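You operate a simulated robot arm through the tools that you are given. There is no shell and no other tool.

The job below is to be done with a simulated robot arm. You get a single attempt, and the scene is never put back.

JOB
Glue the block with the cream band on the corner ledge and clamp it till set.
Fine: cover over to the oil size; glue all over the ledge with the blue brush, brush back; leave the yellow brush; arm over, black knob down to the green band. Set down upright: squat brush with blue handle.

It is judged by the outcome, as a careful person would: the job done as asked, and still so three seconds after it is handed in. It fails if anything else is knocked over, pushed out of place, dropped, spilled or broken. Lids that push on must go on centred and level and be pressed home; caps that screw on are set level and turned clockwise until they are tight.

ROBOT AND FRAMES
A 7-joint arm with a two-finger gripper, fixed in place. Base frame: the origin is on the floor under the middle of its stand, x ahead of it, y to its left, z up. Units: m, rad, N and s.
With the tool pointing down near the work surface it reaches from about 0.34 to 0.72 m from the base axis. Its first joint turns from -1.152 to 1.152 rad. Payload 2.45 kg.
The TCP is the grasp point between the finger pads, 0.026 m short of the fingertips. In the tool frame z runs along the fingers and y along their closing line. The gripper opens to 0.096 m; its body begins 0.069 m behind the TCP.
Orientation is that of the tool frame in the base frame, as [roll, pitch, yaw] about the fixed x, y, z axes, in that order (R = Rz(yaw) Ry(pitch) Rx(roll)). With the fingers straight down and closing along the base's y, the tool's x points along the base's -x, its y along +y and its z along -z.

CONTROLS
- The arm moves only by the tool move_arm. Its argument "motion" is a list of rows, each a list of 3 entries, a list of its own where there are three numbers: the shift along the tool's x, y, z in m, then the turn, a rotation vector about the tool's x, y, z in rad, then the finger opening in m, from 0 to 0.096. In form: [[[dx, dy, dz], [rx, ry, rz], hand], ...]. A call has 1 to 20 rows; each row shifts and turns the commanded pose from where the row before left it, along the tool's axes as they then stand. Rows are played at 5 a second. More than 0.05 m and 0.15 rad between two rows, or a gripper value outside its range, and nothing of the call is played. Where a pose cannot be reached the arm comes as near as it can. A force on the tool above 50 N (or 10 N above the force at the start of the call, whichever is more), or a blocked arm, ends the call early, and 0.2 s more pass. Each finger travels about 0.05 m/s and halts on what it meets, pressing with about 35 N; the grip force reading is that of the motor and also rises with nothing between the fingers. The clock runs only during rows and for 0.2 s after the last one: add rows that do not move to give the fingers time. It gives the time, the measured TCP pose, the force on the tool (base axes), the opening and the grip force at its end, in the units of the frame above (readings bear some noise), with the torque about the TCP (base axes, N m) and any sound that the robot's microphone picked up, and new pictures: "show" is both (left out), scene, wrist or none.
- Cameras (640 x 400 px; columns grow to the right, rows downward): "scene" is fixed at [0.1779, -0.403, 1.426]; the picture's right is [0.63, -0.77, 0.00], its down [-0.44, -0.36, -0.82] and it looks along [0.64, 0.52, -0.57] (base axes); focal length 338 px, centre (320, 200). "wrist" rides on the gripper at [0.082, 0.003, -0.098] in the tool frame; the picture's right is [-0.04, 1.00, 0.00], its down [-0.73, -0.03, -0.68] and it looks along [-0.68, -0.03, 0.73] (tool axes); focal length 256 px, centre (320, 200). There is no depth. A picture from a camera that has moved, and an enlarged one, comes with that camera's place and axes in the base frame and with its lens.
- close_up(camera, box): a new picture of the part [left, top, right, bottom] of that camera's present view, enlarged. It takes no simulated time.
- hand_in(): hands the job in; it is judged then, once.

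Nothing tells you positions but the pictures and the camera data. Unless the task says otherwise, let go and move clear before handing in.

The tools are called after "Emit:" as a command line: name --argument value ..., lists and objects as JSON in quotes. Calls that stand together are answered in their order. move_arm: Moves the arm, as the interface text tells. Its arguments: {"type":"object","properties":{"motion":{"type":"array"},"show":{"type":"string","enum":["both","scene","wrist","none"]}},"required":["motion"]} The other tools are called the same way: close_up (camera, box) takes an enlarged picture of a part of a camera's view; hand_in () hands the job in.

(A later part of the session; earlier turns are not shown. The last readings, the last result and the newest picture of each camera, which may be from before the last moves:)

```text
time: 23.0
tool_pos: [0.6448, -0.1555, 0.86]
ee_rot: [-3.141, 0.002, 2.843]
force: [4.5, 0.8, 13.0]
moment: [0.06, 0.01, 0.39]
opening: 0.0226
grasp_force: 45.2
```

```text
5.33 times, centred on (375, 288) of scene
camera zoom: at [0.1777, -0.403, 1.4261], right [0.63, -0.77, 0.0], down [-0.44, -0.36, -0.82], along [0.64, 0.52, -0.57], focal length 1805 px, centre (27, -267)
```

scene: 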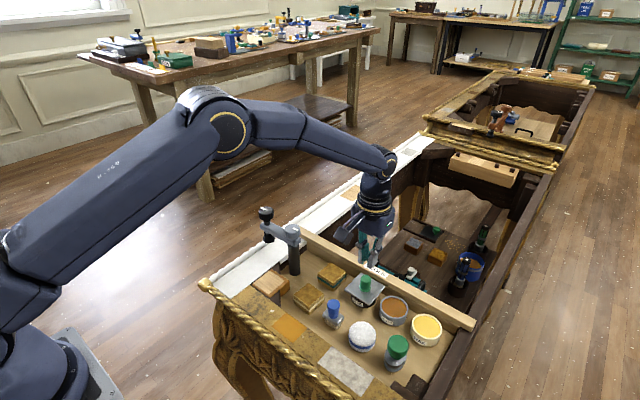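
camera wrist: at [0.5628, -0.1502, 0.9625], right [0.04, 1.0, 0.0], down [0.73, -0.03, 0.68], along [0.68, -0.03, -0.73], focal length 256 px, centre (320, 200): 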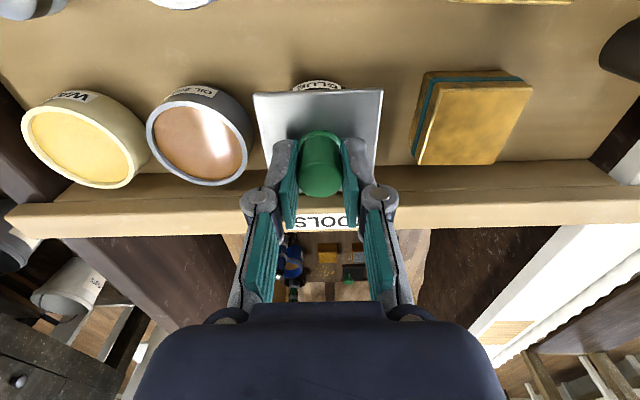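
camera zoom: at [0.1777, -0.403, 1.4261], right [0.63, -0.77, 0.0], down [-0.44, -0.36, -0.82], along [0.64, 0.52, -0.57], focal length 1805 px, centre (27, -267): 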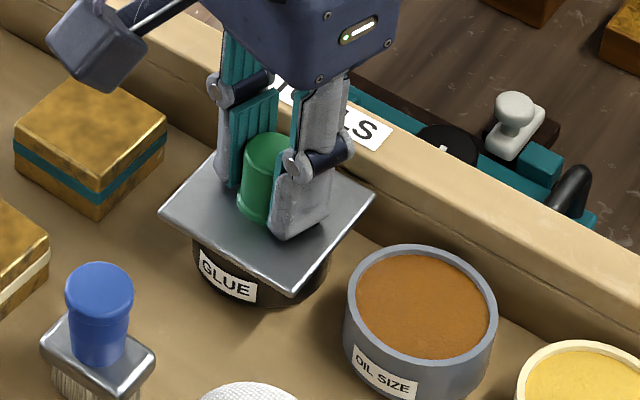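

Clockwise does not free it either. I'll square up again, pull gently and rock the cover from side to side.

Emit:
move_arm --motion '[[[0, 0, 0], [0, 0, -0.1], 0.0], [[0, 0, 0], [0, 0, -0.1], 0.0], [[0, 0, 0], [0, 0, -0.1], 0.0], [[0, 0, -0.002], [0, 0, 0], 0.0], [[0, 0, 0], [0.04, 0, 0], 0.0]]' --show "none"

Emit:
move_arm --motion '[[[0, 0, -0.001], [0.04, 0, 0], 0.0]]' --show "none"

Emit:
close_up --camera "scene" --box '[330, 250, 420, 325]'

Emit:
close_up --camera "wrist" --box '[230, 70, 410, 200]'

```text
time: 24.2
tool_pos: [0.6434, -0.1533, 0.8592]
ee_rot: [-3.104, -0.005, -3.14]
force: [4.7, 1.0, -14.1]
moment: [0.98, -0.16, 0.11]
opening: 0.0229
grasp_force: 44.6
```

```text
time: 24.6
tool_pos: [0.6438, -0.1533, 0.8583]
ee_rot: [-3.065, -0.004, -3.142]
force: [5.6, 0.4, -28.1]
moment: [1.16, -0.45, 0.03]
opening: 0.0241
grasp_force: 45.1
```

```text
5.33 times, centred on (375, 288) of scene
camera zoom: at [0.1786, -0.4032, 1.4259], right [0.63, -0.77, 0.0], down [-0.44, -0.36, -0.82], along [0.64, 0.52, -0.57], focal length 1805 px, centre (27, -267)
```

zoom: 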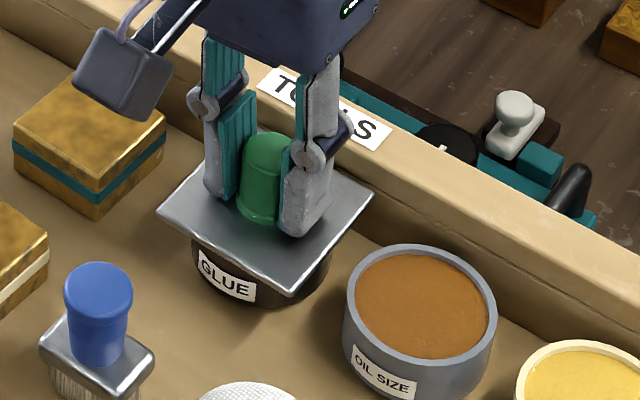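

```text
3.08 times, centred on (320, 135) of wrist
camera zoom: at [0.5626, -0.1426, 0.9574], right [0.04, 1.0, -0.08], down [0.74, 0.02, 0.68], along [0.68, -0.08, -0.73], focal length 788 px, centre (320, 400)
```

zoom: 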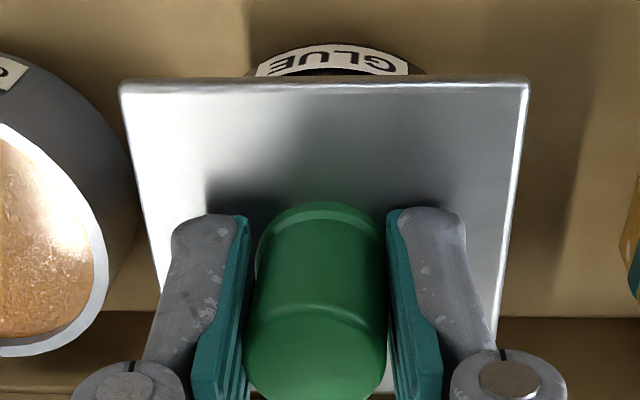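

Rocking with 28 N of pull and 1.2 N·m has not freed it. I'll level out and test whether the cover slides sideways toward the oil size.

Emit:
move_arm --motion '[[[0, 0, 0.002], [-0.04, 0, 0], 0.0], [[0, 0, 0.001], [-0.04, 0, 0], 0.0], [[0, 0, 0], [0, 0, 0], 0.03], [[0, -0.0008, 0], [0, 0, 0], 0.03], [[0, 0, 0], [0, 0, 0], 0.0], [[0, 0, 0], [0, 0, 0], 0.0]]' --show "none"

Emit:
move_arm --motion '[[[0, -0.0015, 0], [0, 0, 0], 0.0], [[0, -0.0015, 0], [0, 0, 0], 0.0]]' --show "none"

Emit:
move_arm --motion '[[[0, -0.0015, 0], [0, 0, 0], 0.0], [[0, -0.0015, 0], [0, 0, 0], 0.0]]' --show "none"

Emit:
close_up --camera "scene" --box '[330, 250, 420, 325]'

```text
time: 26.0
tool_pos: [0.6457, -0.157, 0.8592]
ee_rot: [-3.142, 0.005, -3.14]
force: [1.1, 0.1, 5.3]
moment: [0.0, -0.02, 0.02]
opening: 0.0232
grasp_force: 40.1
```

```text
time: 26.6
tool_pos: [0.6452, -0.1586, 0.8594]
ee_rot: [-3.141, 0.002, -3.14]
force: [5.1, 1.4, 11.2]
moment: [0.1, 0.65, 0.04]
opening: 0.0232
grasp_force: 44.7
```

```text
time: 27.2
tool_pos: [0.6445, -0.1612, 0.859]
ee_rot: [3.141, 0.004, -3.139]
force: [6.2, 0.4, 15.0]
moment: [0.01, 0.55, -0.05]
opening: 0.0231
grasp_force: 44.6
```

```text
5.33 times, centred on (375, 288) of scene
camera zoom: at [0.1778, -0.4029, 1.4261], right [0.63, -0.77, 0.0], down [-0.44, -0.36, -0.82], along [0.64, 0.52, -0.57], focal length 1805 px, centre (27, -267)
```

zoom: 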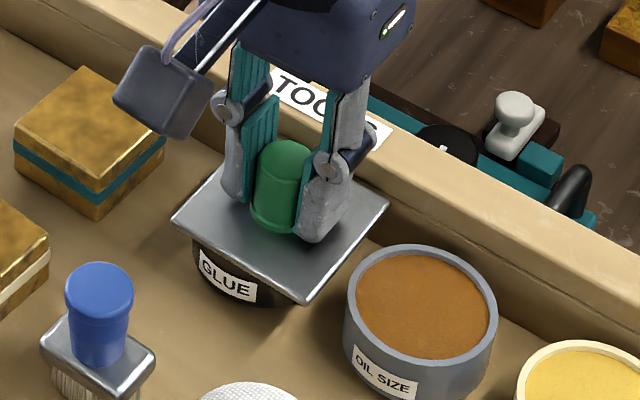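

The cover just slid about 6 mm sideways with almost no resistance, so the seal appears broken. I try lifting gently now.

Emit:
move_arm --motion '[[[0, 0, -0.0015], [0, 0, 0], 0.0], [[0, 0, -0.0015], [0, 0, 0], 0.0]]' --show "none"

Emit:
move_arm --motion '[[[0, 0, -0.0015], [0, 0, 0], 0.0], [[0, 0, -0.0015], [0, 0, 0], 0.0]]' --show "wrist"

Emit:
close_up --camera "scene" --box '[330, 250, 420, 325]'

```text
time: 27.8
tool_pos: [0.6456, -0.1605, 0.8591]
ee_rot: [3.14, 0.004, -3.139]
force: [18.6, -0.7, -11.1]
moment: [-0.06, -1.24, -0.04]
opening: 0.0231
grasp_force: 45.3
```

```text
time: 28.4
tool_pos: [0.6433, -0.1615, 0.862]
ee_rot: [3.141, -0.004, 3.14]
force: [15.5, 0.7, -26.9]
moment: [-0.02, -0.46, 0.01]
opening: 0.0232
grasp_force: 44.8
camera wrist: at [0.5627, -0.158, 0.9612], right [0.04, 1.0, 0.0], down [0.74, -0.03, 0.68], along [0.68, -0.03, -0.74], focal length 256 px, centre (320, 200)
```

wrist: 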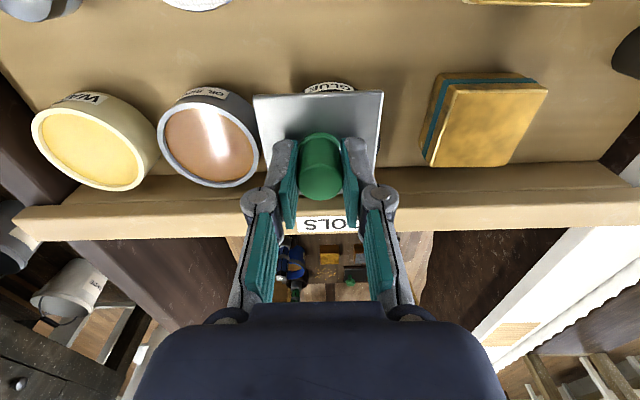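

```text
5.33 times, centred on (375, 288) of scene
camera zoom: at [0.1788, -0.4032, 1.4259], right [0.63, -0.77, 0.0], down [-0.44, -0.36, -0.82], along [0.64, 0.52, -0.57], focal length 1805 px, centre (27, -267)
```

zoom: 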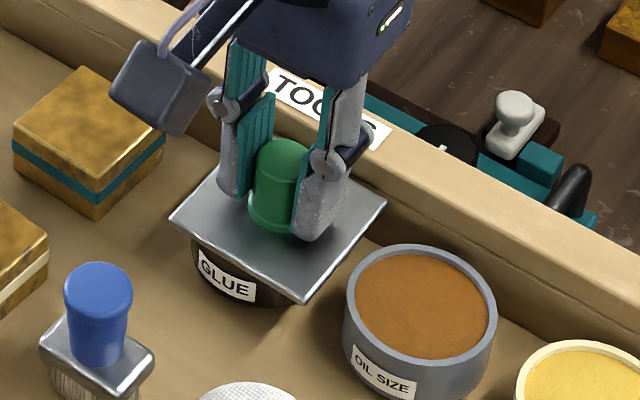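

The cover is still held vertically but slides freely in -y, so it runs on a slide between the two pots. I relax the pull and slide it toward the oil size.

Emit:
move_arm --motion '[[[0, 0, 0.002], [0, 0, 0], 0.03], [[0, 0, 0], [0, 0, 0], 0.03], [[0, 0, 0], [0, 0, 0], 0.03]]' --show "none"

Emit:
close_up --camera "wrist" --box '[140, 60, 410, 210]'

```text
time: 29.2
tool_pos: [0.6436, -0.1606, 0.8624]
ee_rot: [3.141, 0.0, 3.14]
force: [0.3, 0.1, -0.1]
moment: [0.03, -0.01, -0.01]
opening: 0.03
grasp_force: 0.0
```

```text
2.37 times, centred on (275, 135) of wrist
camera zoom: at [0.5627, -0.1579, 0.962], right [0.04, 1.0, 0.0], down [0.73, -0.03, 0.68], along [0.68, -0.03, -0.73], focal length 607 px, centre (427, 354)
```

zoom: 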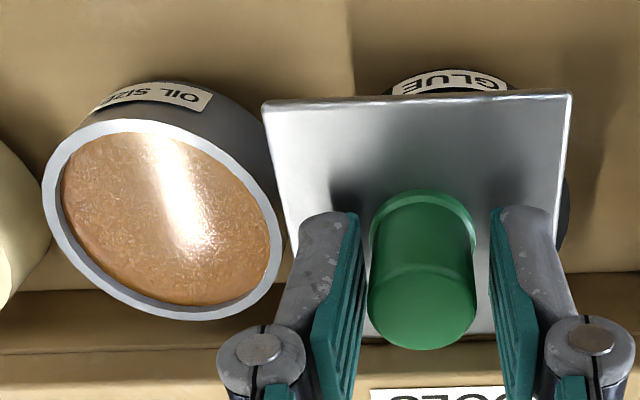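

Emit:
move_arm --motion '[[[0, 0, 0], [0, 0, 0], 0.026], [[0, -0.005, 0], [0, 0, 0], 0.026], [[0, -0.006, 0], [0, 0, 0], 0.026], [[0, -0.006, 0], [0, 0, 0], 0.026], [[0, -0.006, 0], [0, 0, 0], 0.026], [[0, -0.006, 0], [0, 0, 0], 0.026]]' --show "wrist"

Emit:
close_up --camera "scene" --box '[330, 250, 420, 325]'

```text
time: 30.6
tool_pos: [0.6437, -0.1908, 0.8627]
ee_rot: [3.14, 0.001, 3.14]
force: [-0.6, 0.2, 0.7]
moment: [-0.02, -0.01, -0.02]
opening: 0.0263
grasp_force: 0.3
camera wrist: at [0.5629, -0.1881, 0.9616], right [0.04, 1.0, 0.0], down [0.73, -0.03, 0.68], along [0.68, -0.03, -0.73], focal length 256 px, centre (320, 200)
```

wrist: 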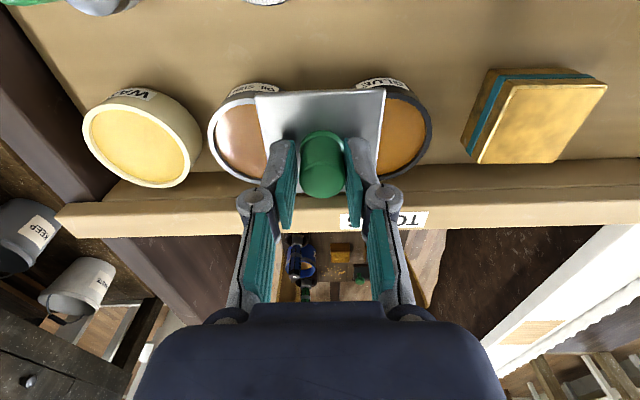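

```text
5.33 times, centred on (375, 288) of scene
camera zoom: at [0.1779, -0.403, 1.426], right [0.63, -0.77, 0.0], down [-0.44, -0.36, -0.82], along [0.64, 0.52, -0.57], focal length 1805 px, centre (27, -267)
```

zoom: 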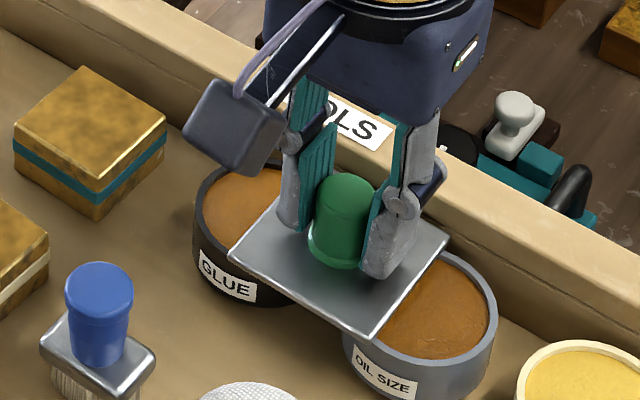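

It slides smoothly, with glue already showing. I continue toward the oil size centre.

Emit:
move_arm --motion '[[[0, -0.007, 0], [0, 0, 0], 0.026], [[0, -0.007, 0], [0, 0, 0], 0.026], [[0, -0.007, 0], [0, 0, 0], 0.026], [[0, -0.007, 0], [0, 0, 0], 0.026], [[0, -0.007, 0], [0, 0, 0], 0.026], [[0, 0, 0], [0, 0, 0], 0.026]]' --show "wrist"

Emit:
close_up --camera "scene" --box '[340, 250, 440, 340]'

Emit:
close_up --camera "wrist" --box '[180, 60, 450, 210]'

```text
time: 32.0
tool_pos: [0.6438, -0.2263, 0.8619]
ee_rot: [3.141, 0.001, 3.14]
force: [0.2, 0.1, 0.2]
moment: [-0.04, 0.04, 0.01]
opening: 0.0262
grasp_force: 1.0
camera wrist: at [0.5634, -0.2227, 0.9613], right [0.04, 1.0, 0.0], down [0.73, -0.03, 0.68], along [0.68, -0.03, -0.73], focal length 256 px, centre (320, 200)
```

wrist: 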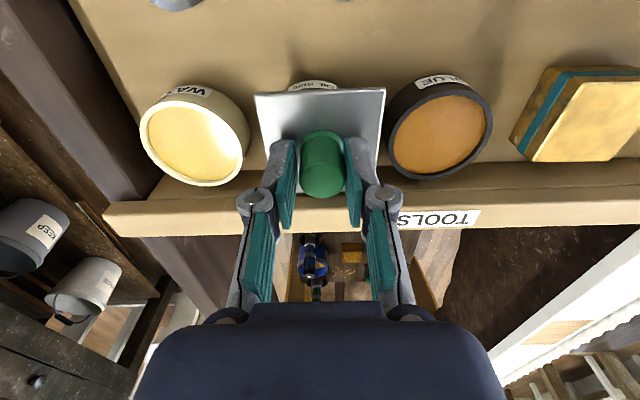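

```text
4.44 times, centred on (390, 295) of scene
camera zoom: at [0.1779, -0.403, 1.426], right [0.63, -0.77, 0.0], down [-0.44, -0.36, -0.82], along [0.64, 0.52, -0.57], focal length 1504 px, centre (9, -222)
```

zoom: 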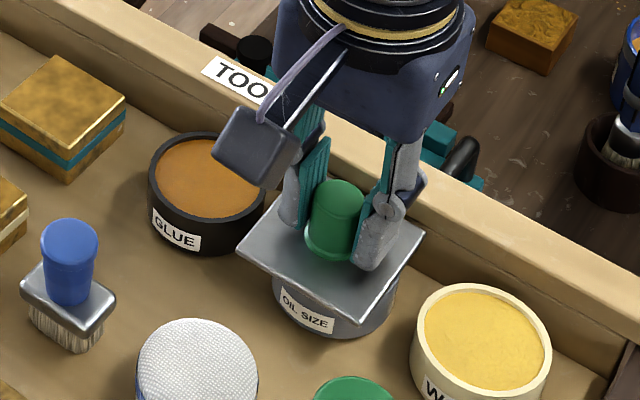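

```text
2.37 times, centred on (315, 135) of wrist
camera zoom: at [0.5634, -0.2227, 0.9613], right [0.04, 1.0, 0.0], down [0.73, -0.03, 0.68], along [0.68, -0.03, -0.73], focal length 607 px, centre (332, 354)
```

zoom: 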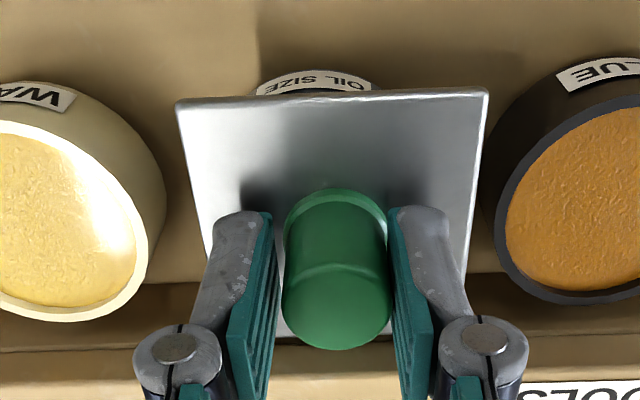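

The cover needs about 4–6 mm more. I move in small steps, watching for an end stop.

Emit:
move_arm --motion '[[[0, -0.002, 0], [0, 0, 0], 0.026], [[0, -0.0015, 0], [0, 0, 0], 0.026], [[0, 0, 0], [0, 0, 0], 0.026]]' --show "none"

Emit:
move_arm --motion '[[[0, -0.0015, 0], [0, 0, 0], 0.026], [[0, 0, 0], [0, 0, 0], 0.026]]' --show "none"

Emit:
close_up --camera "wrist" --box '[180, 60, 450, 210]'

Emit:
close_up --camera "scene" --box '[350, 260, 430, 320]'

```text
time: 32.8
tool_pos: [0.6435, -0.2305, 0.8633]
ee_rot: [3.141, 0.003, 3.14]
force: [0.4, -0.4, 0.2]
moment: [-0.02, 0.01, 0.0]
opening: 0.0257
grasp_force: 0.0
```

```text
time: 33.4
tool_pos: [0.6437, -0.2312, 0.8634]
ee_rot: [-3.14, 0.001, 3.141]
force: [0.1, 0.3, -0.3]
moment: [0.0, 0.01, -0.04]
opening: 0.0263
grasp_force: 0.5
```

```text
2.37 times, centred on (315, 135) of wrist
camera zoom: at [0.5634, -0.2279, 0.9616], right [0.04, 1.0, 0.0], down [0.73, -0.03, 0.68], along [0.68, -0.03, -0.73], focal length 607 px, centre (332, 354)
```

zoom: 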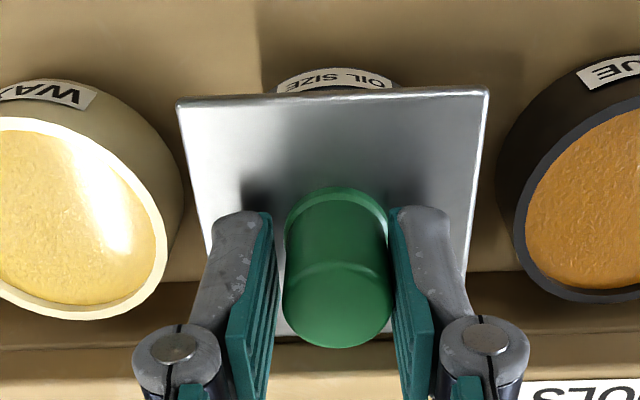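

```text
6.67 times, centred on (390, 290) of scene
camera zoom: at [0.1779, -0.403, 1.426], right [0.63, -0.77, 0.0], down [-0.44, -0.36, -0.82], along [0.64, 0.52, -0.57], focal length 2257 px, centre (-147, -400)
```

zoom: 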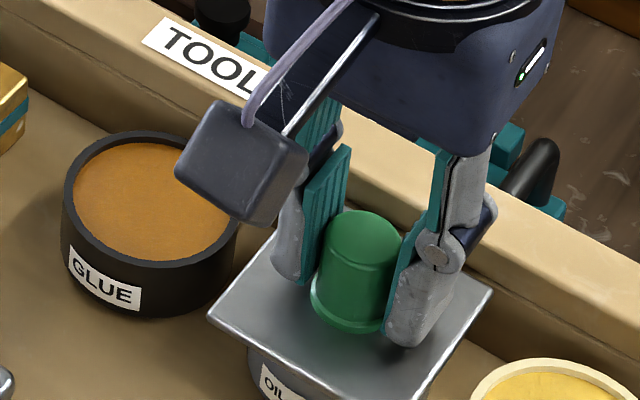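

The cover is centred over the oil size by the label reference. I give it half a millimetre more, open, and rise clear.

Emit:
move_arm --motion '[[[0, -0.0006, 0], [0, 0, 0], 0.026], [[0, 0, 0], [0, 0, 0], 0.026], [[0, 0.0005, 0], [0, 0, 0], 0.045], [[0, 0, 0], [0, 0, 0], 0.045], [[0, 0, -0.02], [0, 0, 0], 0.045], [[0, 0, -0.04], [0, 0, 0], 0.045], [[0, 0, -0.04], [0, 0, 0], 0.045], [[0, 0, 0], [0, 0, 0], 0.045]]'

Emit:
close_up --camera "scene" --box '[340, 250, 440, 340]'

Emit:
close_up --camera "wrist" --box '[180, 40, 480, 200]'

```text
time: 35.2
tool_pos: [0.6451, -0.234, 0.9625]
ee_rot: [3.141, 0.001, 3.141]
force: [0.9, 0.4, 0.4]
moment: [0.0, 0.0, -0.02]
opening: 0.0449
grasp_force: 0.0
camera wrist: at [0.5641, -0.2293, 1.0606], right [0.04, 1.0, 0.0], down [0.73, -0.03, 0.68], along [0.68, -0.03, -0.73], focal length 256 px, centre (320, 200)
```

scene: 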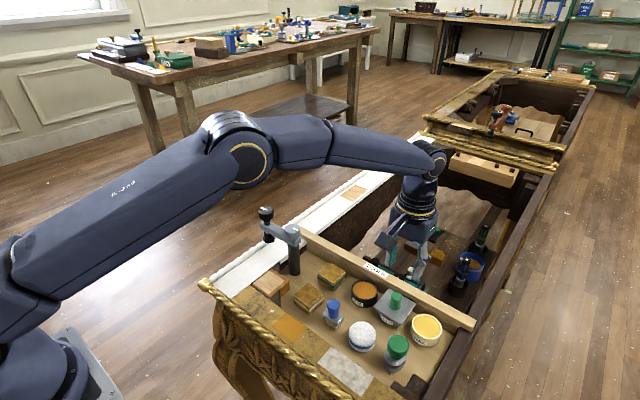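
wrist: 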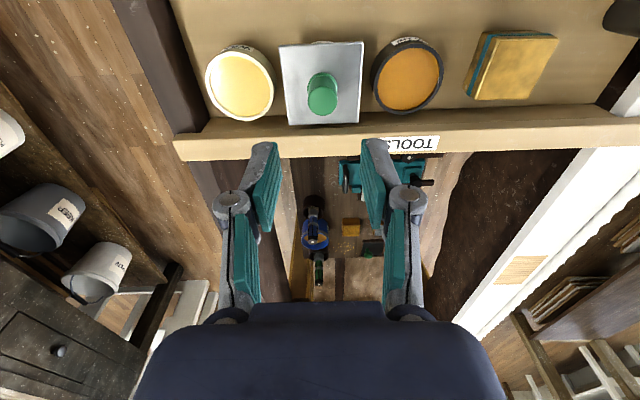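

```text
4.44 times, centred on (390, 295) of scene
camera zoom: at [0.1779, -0.403, 1.426], right [0.63, -0.77, 0.0], down [-0.44, -0.36, -0.82], along [0.64, 0.52, -0.57], focal length 1504 px, centre (9, -222)
```

zoom: 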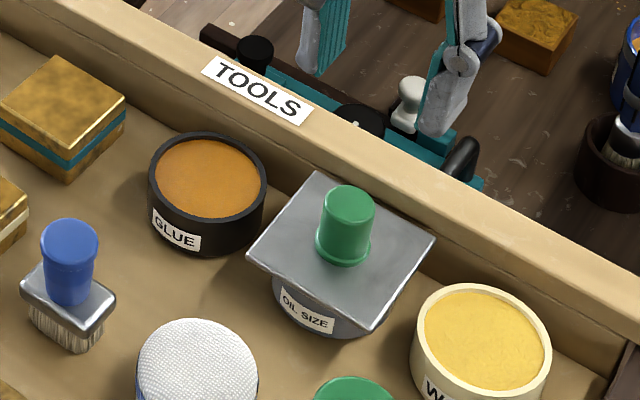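

```text
2.13 times, centred on (330, 120) of wrist
camera zoom: at [0.5641, -0.2293, 1.0606], right [0.04, 1.0, 0.0], down [0.73, -0.03, 0.68], along [0.68, -0.03, -0.73], focal length 546 px, centre (299, 371)
```

zoom: 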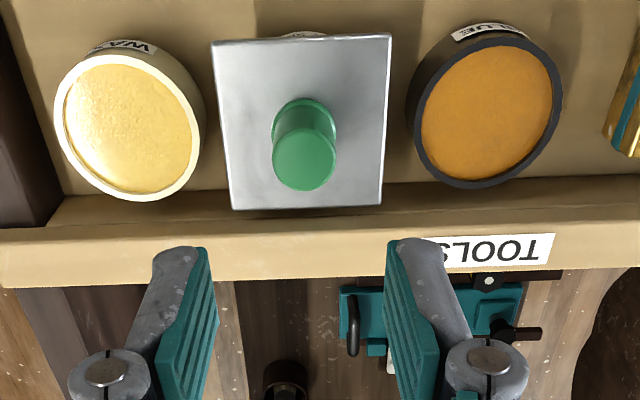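

The cover now sits level and centred on the oil size, and the glue is open at about (0.6435, -0.1555). Next I move above the blue brush at about (0.549, -0.140).

Emit:
move_arm --motion '[[[0.024, 0.0235, 0.008], [0, 0, 0], 0.045], [[0.024, 0.0235, 0.008], [0, 0, 0], 0.045], [[0.024, 0.0235, 0.008], [0, 0, 0], 0.045], [[0.024, 0.0235, 0.008], [0, 0, 0], 0.045], [[0, 0, 0], [0, 0, 0], 0.042], [[0, 0, 0], [0, 0, 0], 0.042]]'

Emit:
close_up --camera "wrist" --box '[220, 60, 440, 200]'

```text
time: 36.6
tool_pos: [0.5469, -0.1397, 0.9305]
ee_rot: [-3.141, 0.002, -3.141]
force: [0.0, 0.2, -1.2]
moment: [0.01, 0.0, -0.02]
opening: 0.042
grasp_force: 0.1
camera wrist: at [0.4659, -0.1357, 1.0292], right [0.04, 1.0, 0.0], down [0.73, -0.03, 0.68], along [0.68, -0.03, -0.73], focal length 256 px, centre (320, 200)
```

scene: 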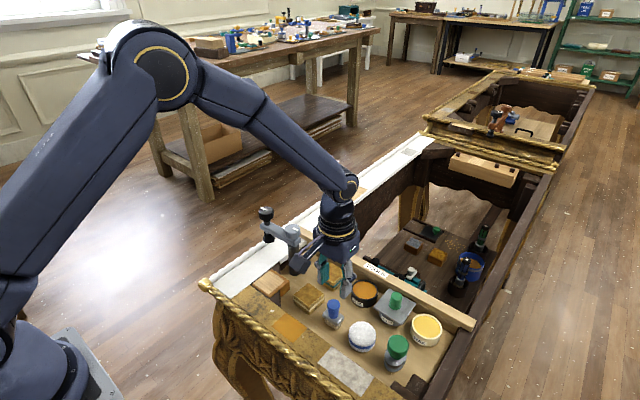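
wrist: 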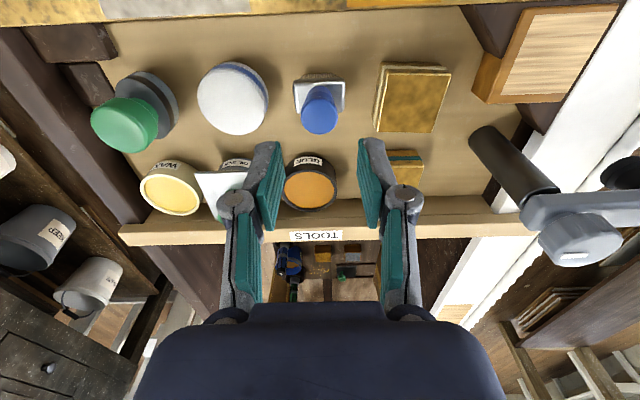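

```text
2.86 times, centred on (330, 130) of wrist
camera zoom: at [0.4659, -0.1357, 1.0292], right [0.04, 1.0, 0.0], down [0.73, -0.03, 0.68], along [0.68, -0.03, -0.73], focal length 731 px, centre (291, 400)
```

zoom: 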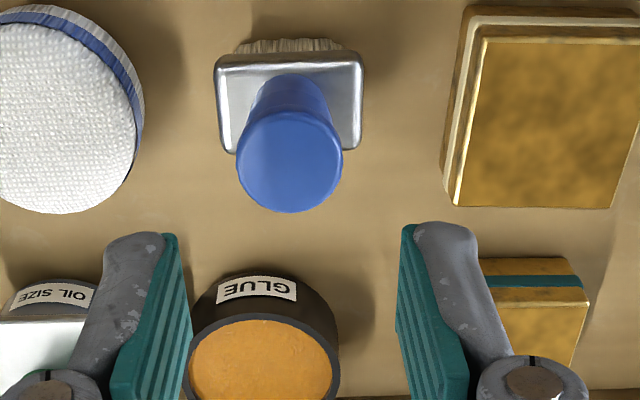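

The brush handle is centred within a millimetre below me, so I descend and grip it.

Emit:
move_arm --motion '[[[-0.0006, 0, 0.03], [0, 0, 0], 0.042], [[0, 0, 0.03], [0, 0, 0], 0.042], [[0, 0, 0.018], [0, 0, 0], 0.042], [[0, 0, 0.0085], [0, 0, 0], 0.042], [[0, 0, 0], [0, 0, 0], 0.042]]' --show "none"

Emit:
close_up --camera "wrist" --box '[220, 60, 440, 220]'

Emit:
close_up --camera "scene" --box '[290, 270, 380, 340]'

```text
time: 37.8
tool_pos: [0.5495, -0.1395, 0.8455]
ee_rot: [-3.14, 0.004, -3.141]
force: [-0.1, -3.7, 10.1]
moment: [-0.3, 0.04, -0.01]
opening: 0.0472
grasp_force: 3.3
```

```text
2.50 times, centred on (330, 140) of wrist
camera zoom: at [0.4679, -0.1346, 0.943], right [0.04, 1.0, 0.0], down [0.73, -0.03, 0.68], along [0.68, -0.03, -0.73], focal length 640 px, centre (295, 350)
```

zoom: 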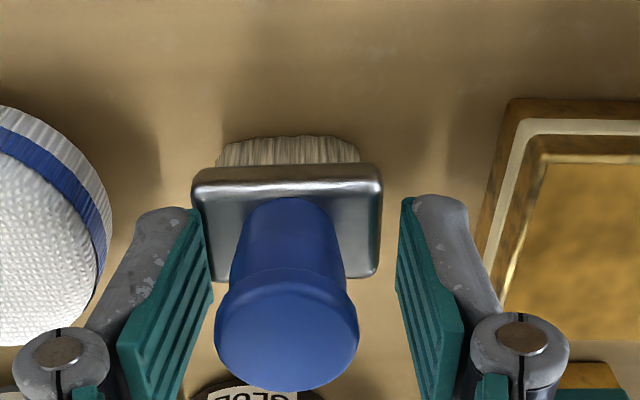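

```text
5.71 times, centred on (335, 305) of scene
camera zoom: at [0.1777, -0.4031, 1.426], right [0.63, -0.77, 0.0], down [-0.44, -0.36, -0.82], along [0.64, 0.52, -0.57], focal length 1934 px, centre (234, -400)
```

zoom: 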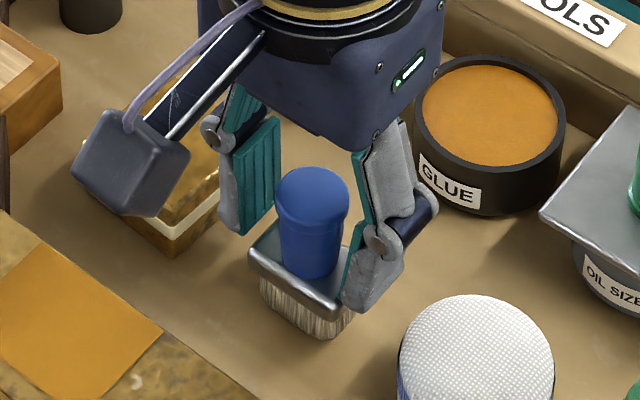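

A fingertip touched the ferrule, so I rise a few millimetres before closing.

Emit:
move_arm --motion '[[[0, 0, -0.007], [0, 0, 0], 0.046], [[0, 0, -0.002], [0, 0, 0], 0.044], [[0, 0, 0], [0, 0, 0], 0.044]]' --show "none"

Emit:
close_up --camera "wrist" --box '[220, 60, 440, 220]'

Emit:
close_up --camera "scene" --box '[290, 270, 380, 340]'

```text
time: 38.6
tool_pos: [0.548, -0.1363, 0.8537]
ee_rot: [-3.141, 0.0, -3.141]
force: [-1.3, 0.5, -0.1]
moment: [-0.01, 0.01, 0.03]
opening: 0.0441
grasp_force: 0.1
```

```text
2.50 times, centred on (330, 140) of wrist
camera zoom: at [0.4677, -0.1334, 0.9518], right [0.04, 1.0, 0.0], down [0.73, -0.03, 0.68], along [0.68, -0.03, -0.73], focal length 640 px, centre (295, 350)
```

zoom: 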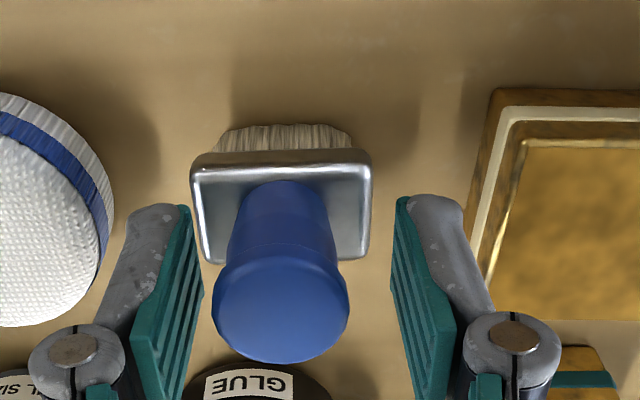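

```text
5.71 times, centred on (335, 305) of scene
camera zoom: at [0.1779, -0.403, 1.426], right [0.63, -0.77, 0.0], down [-0.44, -0.36, -0.82], along [0.64, 0.52, -0.57], focal length 1934 px, centre (234, -400)
```

zoom: 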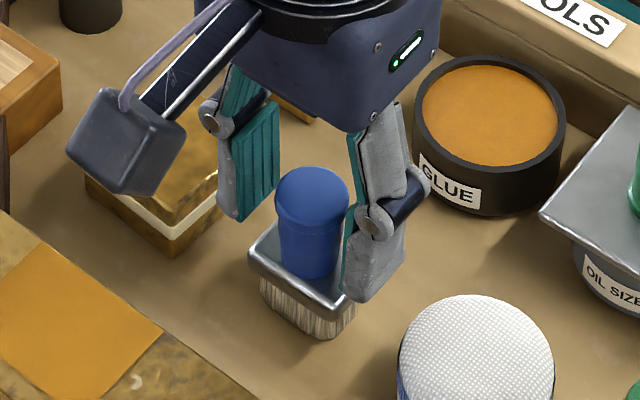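

The brush hasn't moved. I shift 3 mm to centre on the handle, lower 2 mm and close.

Emit:
move_arm --motion '[[[0, -0.0032, 0], [0, 0, 0], 0.044], [[0, 0, 0.002], [0, 0, 0], 0.044], [[0, 0, 0], [0, 0, 0], 0.03], [[0, 0, 0], [0, 0, 0], 0.01], [[0, 0, 0], [0, 0, 0], 0.01], [[0, 0, 0], [0, 0, 0], 0.01]]' --show "none"

Emit:
close_up --camera "wrist" --box '[220, 60, 440, 220]'

Emit:
close_up --camera "scene" --box '[290, 270, 380, 340]'

```text
time: 40.0
tool_pos: [0.5484, -0.1412, 0.8515]
ee_rot: [-3.141, 0.001, -3.141]
force: [-0.4, -0.2, 0.1]
moment: [0.03, -0.03, 0.01]
opening: 0.0228
grasp_force: 34.8
```

```text
2.50 times, centred on (330, 140) of wrist
camera zoom: at [0.4675, -0.1367, 0.9499], right [0.04, 1.0, 0.0], down [0.73, -0.03, 0.68], along [0.68, -0.03, -0.73], focal length 640 px, centre (295, 350)
```

zoom: 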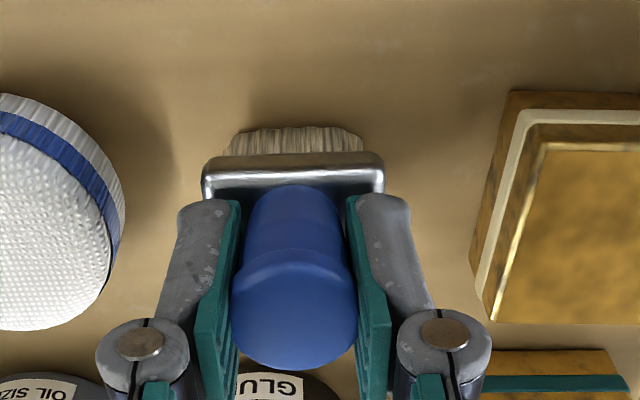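

```text
5.71 times, centred on (335, 305) of scene
camera zoom: at [0.1779, -0.403, 1.426], right [0.63, -0.77, 0.0], down [-0.44, -0.36, -0.82], along [0.64, 0.52, -0.57], focal length 1934 px, centre (234, -400)
```

zoom: 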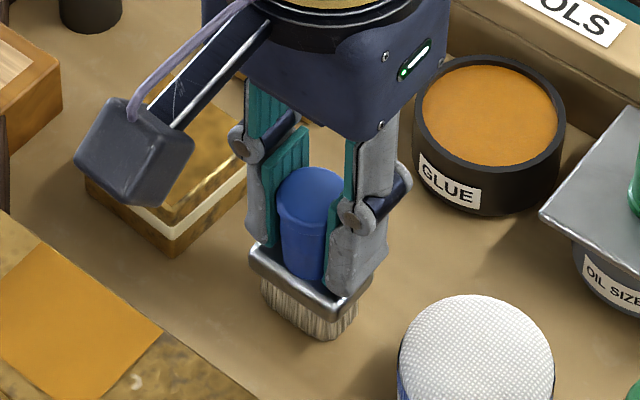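

The brush is gripped at 22.8 mm with the tool at (0.5484, -0.1412, 0.8515), which I'll use to put it back. I lift it clear.

Emit:
move_arm --motion '[[[0, 0, -0.005], [0, 0, 0], 0.01], [[0, 0, -0.015], [0, 0, 0], 0.01], [[0, 0, -0.03], [0, 0, 0], 0.01], [[0, 0, -0.03], [0, 0, 0], 0.01], [[0, 0, 0], [0, 0, 0], 0.01]]'

Emit:
close_up --camera "scene" --box '[280, 220, 400, 330]'

Emit:
close_up --camera "wrist" --box '[220, 60, 440, 220]'

```text
time: 41.2
tool_pos: [0.548, -0.1413, 0.932]
ee_rot: [3.141, 0.002, 3.14]
force: [0.6, 0.4, -0.7]
moment: [-0.02, 0.0, 0.01]
opening: 0.0227
grasp_force: 34.7
camera wrist: at [0.467, -0.1374, 1.0307], right [0.04, 1.0, 0.0], down [0.73, -0.03, 0.68], along [0.68, -0.03, -0.73], focal length 256 px, centre (320, 200)
```

scene: 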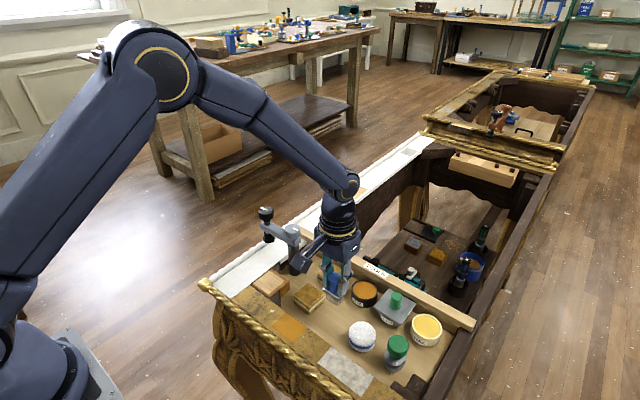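
wrist: 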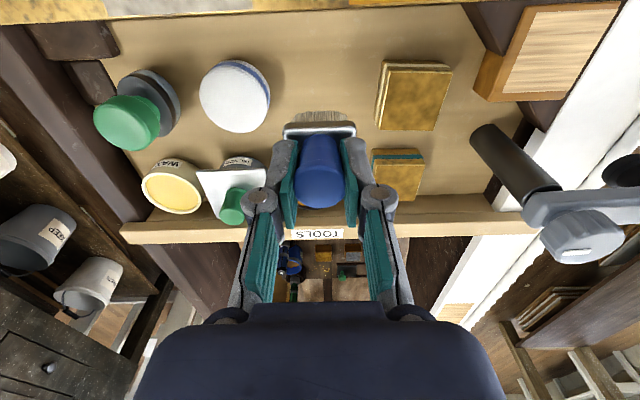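

```text
3.64 times, centred on (340, 275) of scene
camera zoom: at [0.1779, -0.403, 1.426], right [0.63, -0.77, 0.0], down [-0.44, -0.36, -0.82], along [0.64, 0.52, -0.57], focal length 1231 px, centre (247, -73)
```

zoom: 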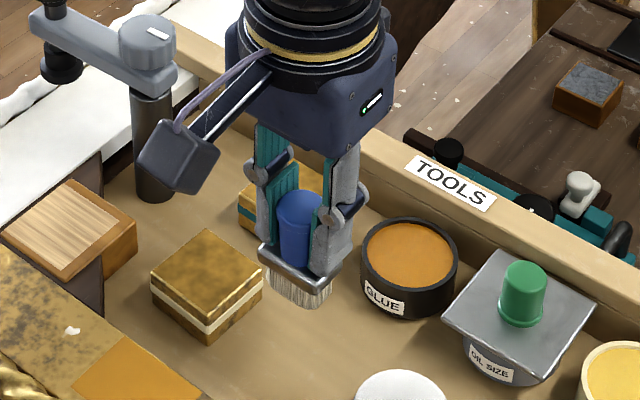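

```text
2.50 times, centred on (330, 140) of wrist
camera zoom: at [0.467, -0.1374, 1.0307], right [0.04, 1.0, 0.0], down [0.73, -0.03, 0.68], along [0.68, -0.03, -0.73], focal length 640 px, centre (295, 350)
```

zoom: 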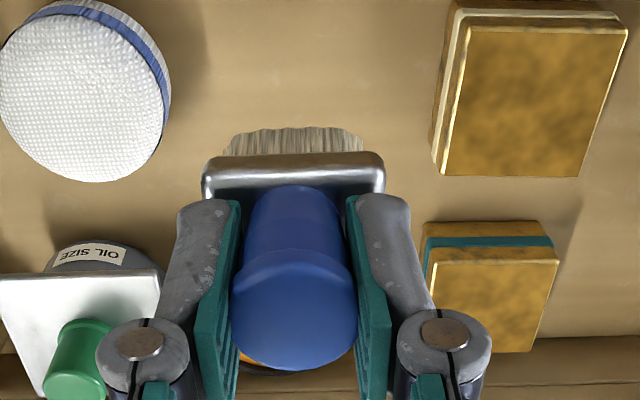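

The brush hangs straight in the grip. I carry it above the open glue pot.

Emit:
move_arm --motion '[[[-0.032, -0.0048, 0], [0, 0, 0], 0.01], [[-0.032, -0.0048, 0], [0, 0, 0], 0.01], [[-0.0315, -0.0048, 0], [0, 0, 0], 0.01], [[0, 0, 0], [0, 0, 0], 0.01], [[0, 0, 0.02], [0, 0, 0], 0.01], [[0, 0, 0], [0, 0, 0], 0.01]]'

Emit:
close_up --camera "scene" --box '[320, 230, 430, 330]'

Emit:
close_up --camera "wrist" --box '[220, 60, 440, 220]'

```text
time: 42.6
tool_pos: [0.6429, -0.154, 0.91]
ee_rot: [-3.14, 0.0, -3.141]
force: [0.1, 0.2, -1.5]
moment: [0.0, 0.0, 0.0]
opening: 0.0226
grasp_force: 35.1
camera wrist: at [0.5625, -0.1506, 1.0093], right [0.04, 1.0, 0.0], down [0.73, -0.03, 0.68], along [0.68, -0.03, -0.73], focal length 256 px, centre (320, 200)
```

scene: 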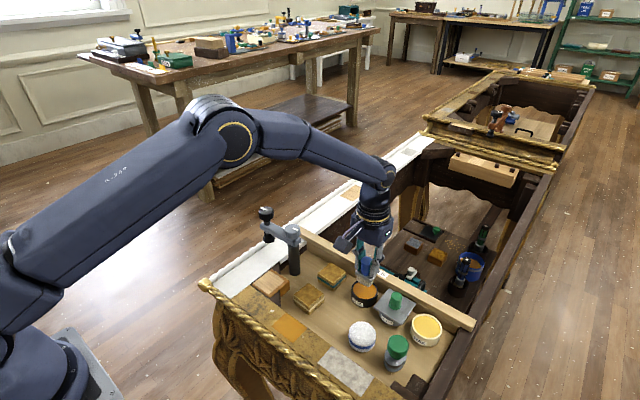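
wrist: 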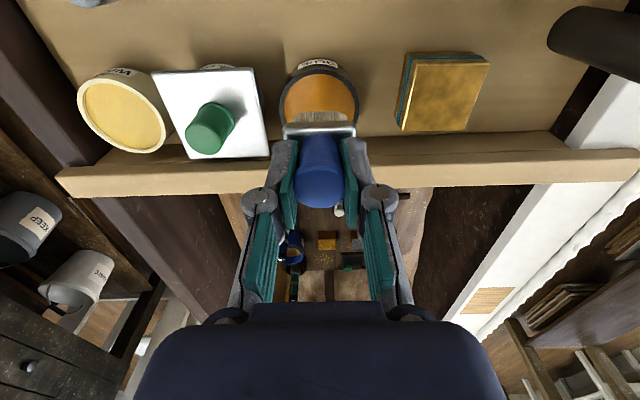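

```text
4.00 times, centred on (375, 280) of scene
camera zoom: at [0.1779, -0.403, 1.426], right [0.63, -0.77, 0.0], down [-0.44, -0.36, -0.82], along [0.64, 0.52, -0.57], focal length 1354 px, centre (100, -120)
```

zoom: 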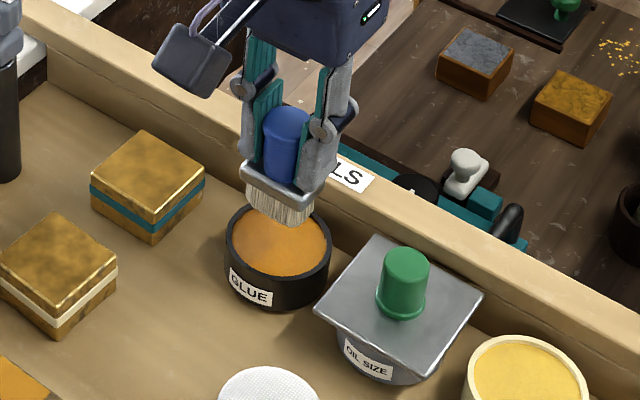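

```text
2.50 times, centred on (330, 140) of wrist
camera zoom: at [0.5625, -0.1506, 1.0093], right [0.04, 1.0, 0.0], down [0.73, -0.03, 0.68], along [0.68, -0.03, -0.73], focal length 640 px, centre (295, 350)
```

zoom: 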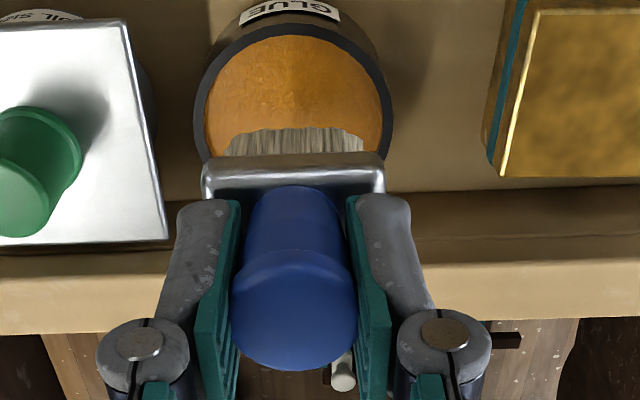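

The bristles are over the glue, so I lower them in small steps and feel for the surface.

Emit:
move_arm --motion '[[[0, -0.001, 0.01], [0, 0, 0], 0.01], [[0, 0, 0.01], [0, 0, 0], 0.01], [[0, 0, 0.006], [0, 0, 0], 0.01], [[0, 0, 0], [0, 0, 0], 0.01]]' --show "none"

Emit:
close_up --camera "scene" --box '[330, 250, 420, 325]'

Emit:
close_up --camera "wrist" --box '[220, 60, 440, 220]'

```text
time: 43.6
tool_pos: [0.643, -0.1559, 0.8845]
ee_rot: [3.141, 0.002, -3.14]
force: [1.2, 0.1, -0.5]
moment: [0.01, -0.02, -0.02]
opening: 0.0227
grasp_force: 35.0
```

```text
5.33 times, centred on (375, 288) of scene
camera zoom: at [0.1779, -0.403, 1.426], right [0.63, -0.77, 0.0], down [-0.44, -0.36, -0.82], along [0.64, 0.52, -0.57], focal length 1805 px, centre (27, -267)
```

zoom: 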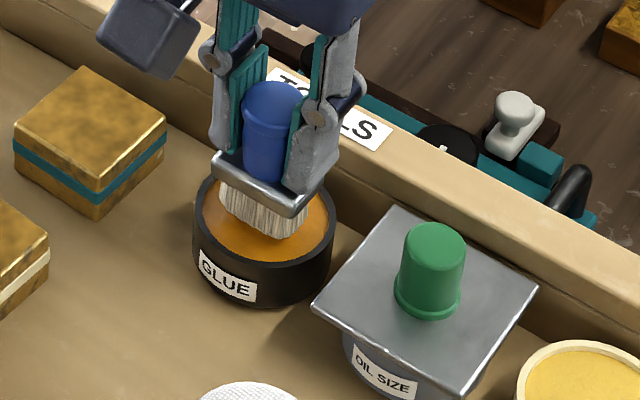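

```text
2.50 times, centred on (330, 140) of wrist
camera zoom: at [0.5626, -0.1514, 0.9839], right [0.04, 1.0, 0.0], down [0.73, -0.03, 0.68], along [0.68, -0.03, -0.73], focal length 640 px, centre (295, 350)
```

zoom: 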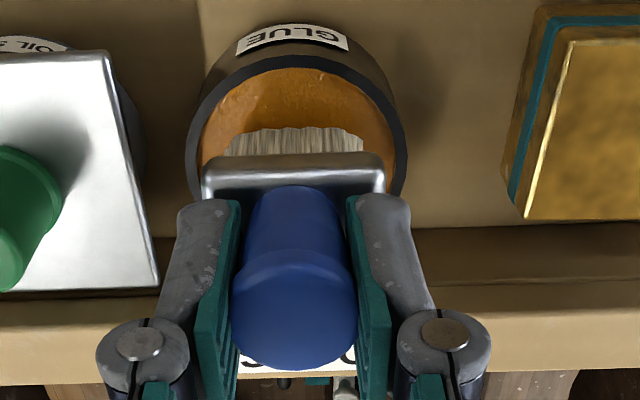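

Emit:
move_arm --motion '[[[0, 0, 0.003], [0, 0, 0], 0.01], [[0, 0, 0.003], [0, 0, 0], 0.01], [[0, 0, 0], [0, 0, 0], 0.01]]' --show "none"

Emit:
close_up --camera "scene" --box '[330, 260, 400, 320]'

```text
time: 44.4
tool_pos: [0.6442, -0.1559, 0.8798]
ee_rot: [-3.141, 0.002, -3.14]
force: [0.1, 0.6, -1.1]
moment: [0.0, 0.01, -0.01]
opening: 0.0226
grasp_force: 35.2
```

```text
6.67 times, centred on (365, 290) of scene
camera zoom: at [0.1779, -0.403, 1.426], right [0.63, -0.77, 0.0], down [-0.44, -0.36, -0.82], along [0.64, 0.52, -0.57], focal length 2257 px, centre (20, -400)
```

zoom: 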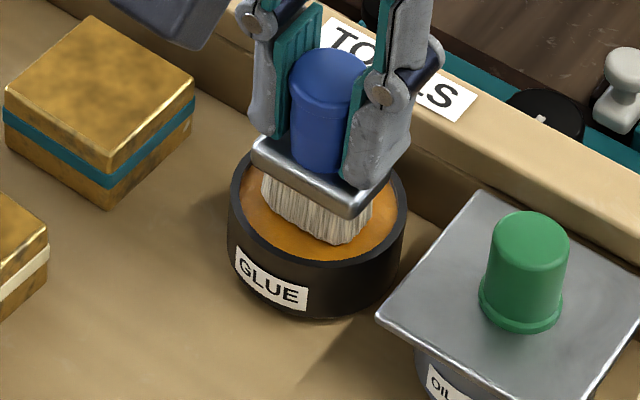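

Emit:
move_arm --motion '[[[0, 0, 0.003], [0, 0, 0], 0.01], [[0, 0, 0.003], [0, 0, 0], 0.01], [[0, 0, 0], [0, 0, 0], 0.01]]' --show "none"

Emit:
close_up --camera "scene" --box '[330, 260, 400, 320]'

Emit:
close_up --camera "wrist" --box '[220, 60, 440, 220]'

```text
time: 45.2
tool_pos: [0.6448, -0.1559, 0.8757]
ee_rot: [-3.139, 0.007, -3.141]
force: [-3.4, 2.5, 27.8]
moment: [0.03, 0.14, -0.01]
opening: 0.0231
grasp_force: 35.1
```

```text
6.67 times, centred on (365, 290) of scene
camera zoom: at [0.1773, -0.4028, 1.4262], right [0.63, -0.77, 0.0], down [-0.44, -0.36, -0.82], along [0.64, 0.52, -0.57], focal length 2257 px, centre (20, -400)
```

zoom: 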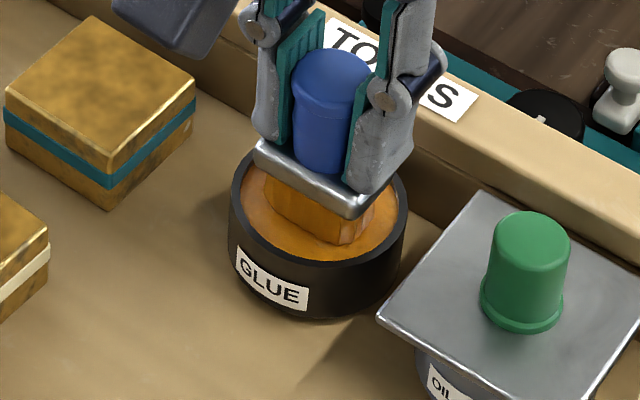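

```text
2.50 times, centred on (330, 140) of wrist
camera zoom: at [0.5638, -0.1522, 0.9737], right [0.04, 1.0, 0.0], down [0.73, -0.03, 0.68], along [0.68, -0.03, -0.73], focal length 640 px, centre (295, 350)
```

zoom: 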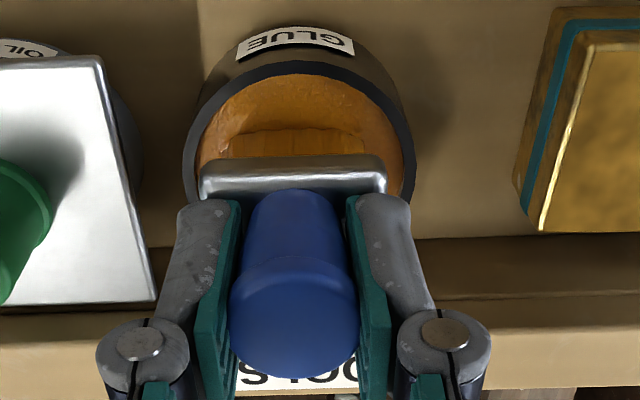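

The bristles are now loaded with glue (orange). I lift out and carry the brush around to the ledge, staying clear of the clamp post.

Emit:
move_arm --motion '[[[0, 0, -0.01], [0, 0, 0], 0.01], [[0, 0, -0.02], [0, 0, 0], 0.01], [[0, 0, -0.027], [0, 0, 0], 0.01], [[0.028, 0.01, 0], [0, 0, 0], 0.01], [[0.03, 0.03, 0], [0, 0, 0], 0.01], [[0.03, 0.03, 0], [0, 0, 0], 0.01], [[0.027, 0.035, 0], [0, 0, 0], 0.01], [[0, 0.04, 0], [0, 0, 0], 0.01], [[0, 0.036, 0], [0, 0, 0], 0.01], [[0, 0, 0], [0, 0, 0], 0.01]]'

Emit:
close_up --camera "wrist" --box '[220, 60, 440, 220]'

Emit:
close_up --camera "scene" --box '[240, 190, 380, 310]'

```text
time: 47.4
tool_pos: [0.5294, 0.0252, 0.9309]
ee_rot: [-3.14, 0.003, -3.141]
force: [-0.1, 0.0, -0.6]
moment: [-0.03, 0.0, 0.0]
opening: 0.0228
grasp_force: 35.1
camera wrist: at [0.4486, 0.0291, 1.0304], right [0.04, 1.0, 0.0], down [0.73, -0.03, 0.68], along [0.68, -0.03, -0.73], focal length 256 px, centre (320, 200)
```

scene: 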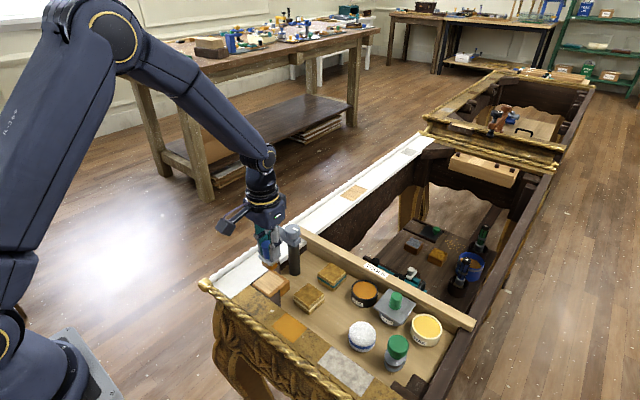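
wrist: 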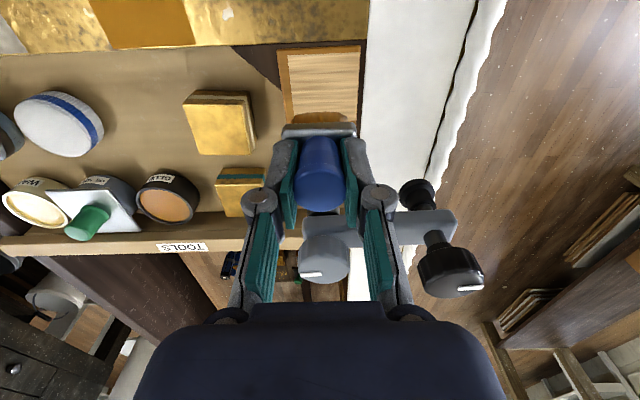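

```text
2.50 times, centred on (330, 140) of wrist
camera zoom: at [0.4486, 0.0291, 1.0304], right [0.04, 1.0, 0.0], down [0.73, -0.03, 0.68], along [0.68, -0.03, -0.73], focal length 640 px, centre (295, 350)
```

zoom: 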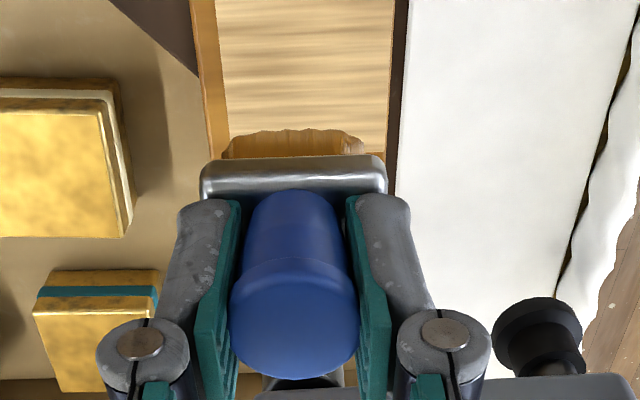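

```text
3.33 times, centred on (310, 250) of scene
camera zoom: at [0.1779, -0.403, 1.426], right [0.63, -0.77, 0.0], down [-0.44, -0.36, -0.82], along [0.64, 0.52, -0.57], focal length 1128 px, centre (353, 33)
```

zoom: 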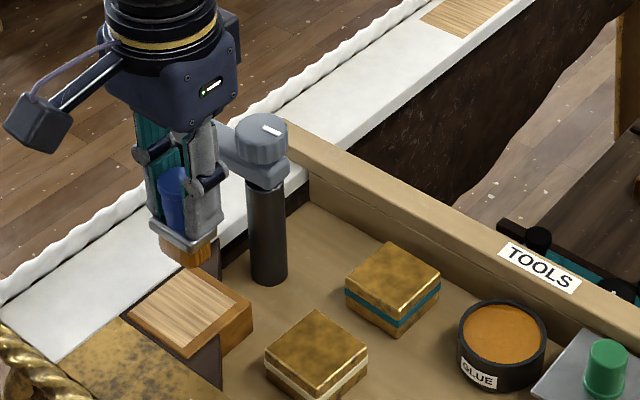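

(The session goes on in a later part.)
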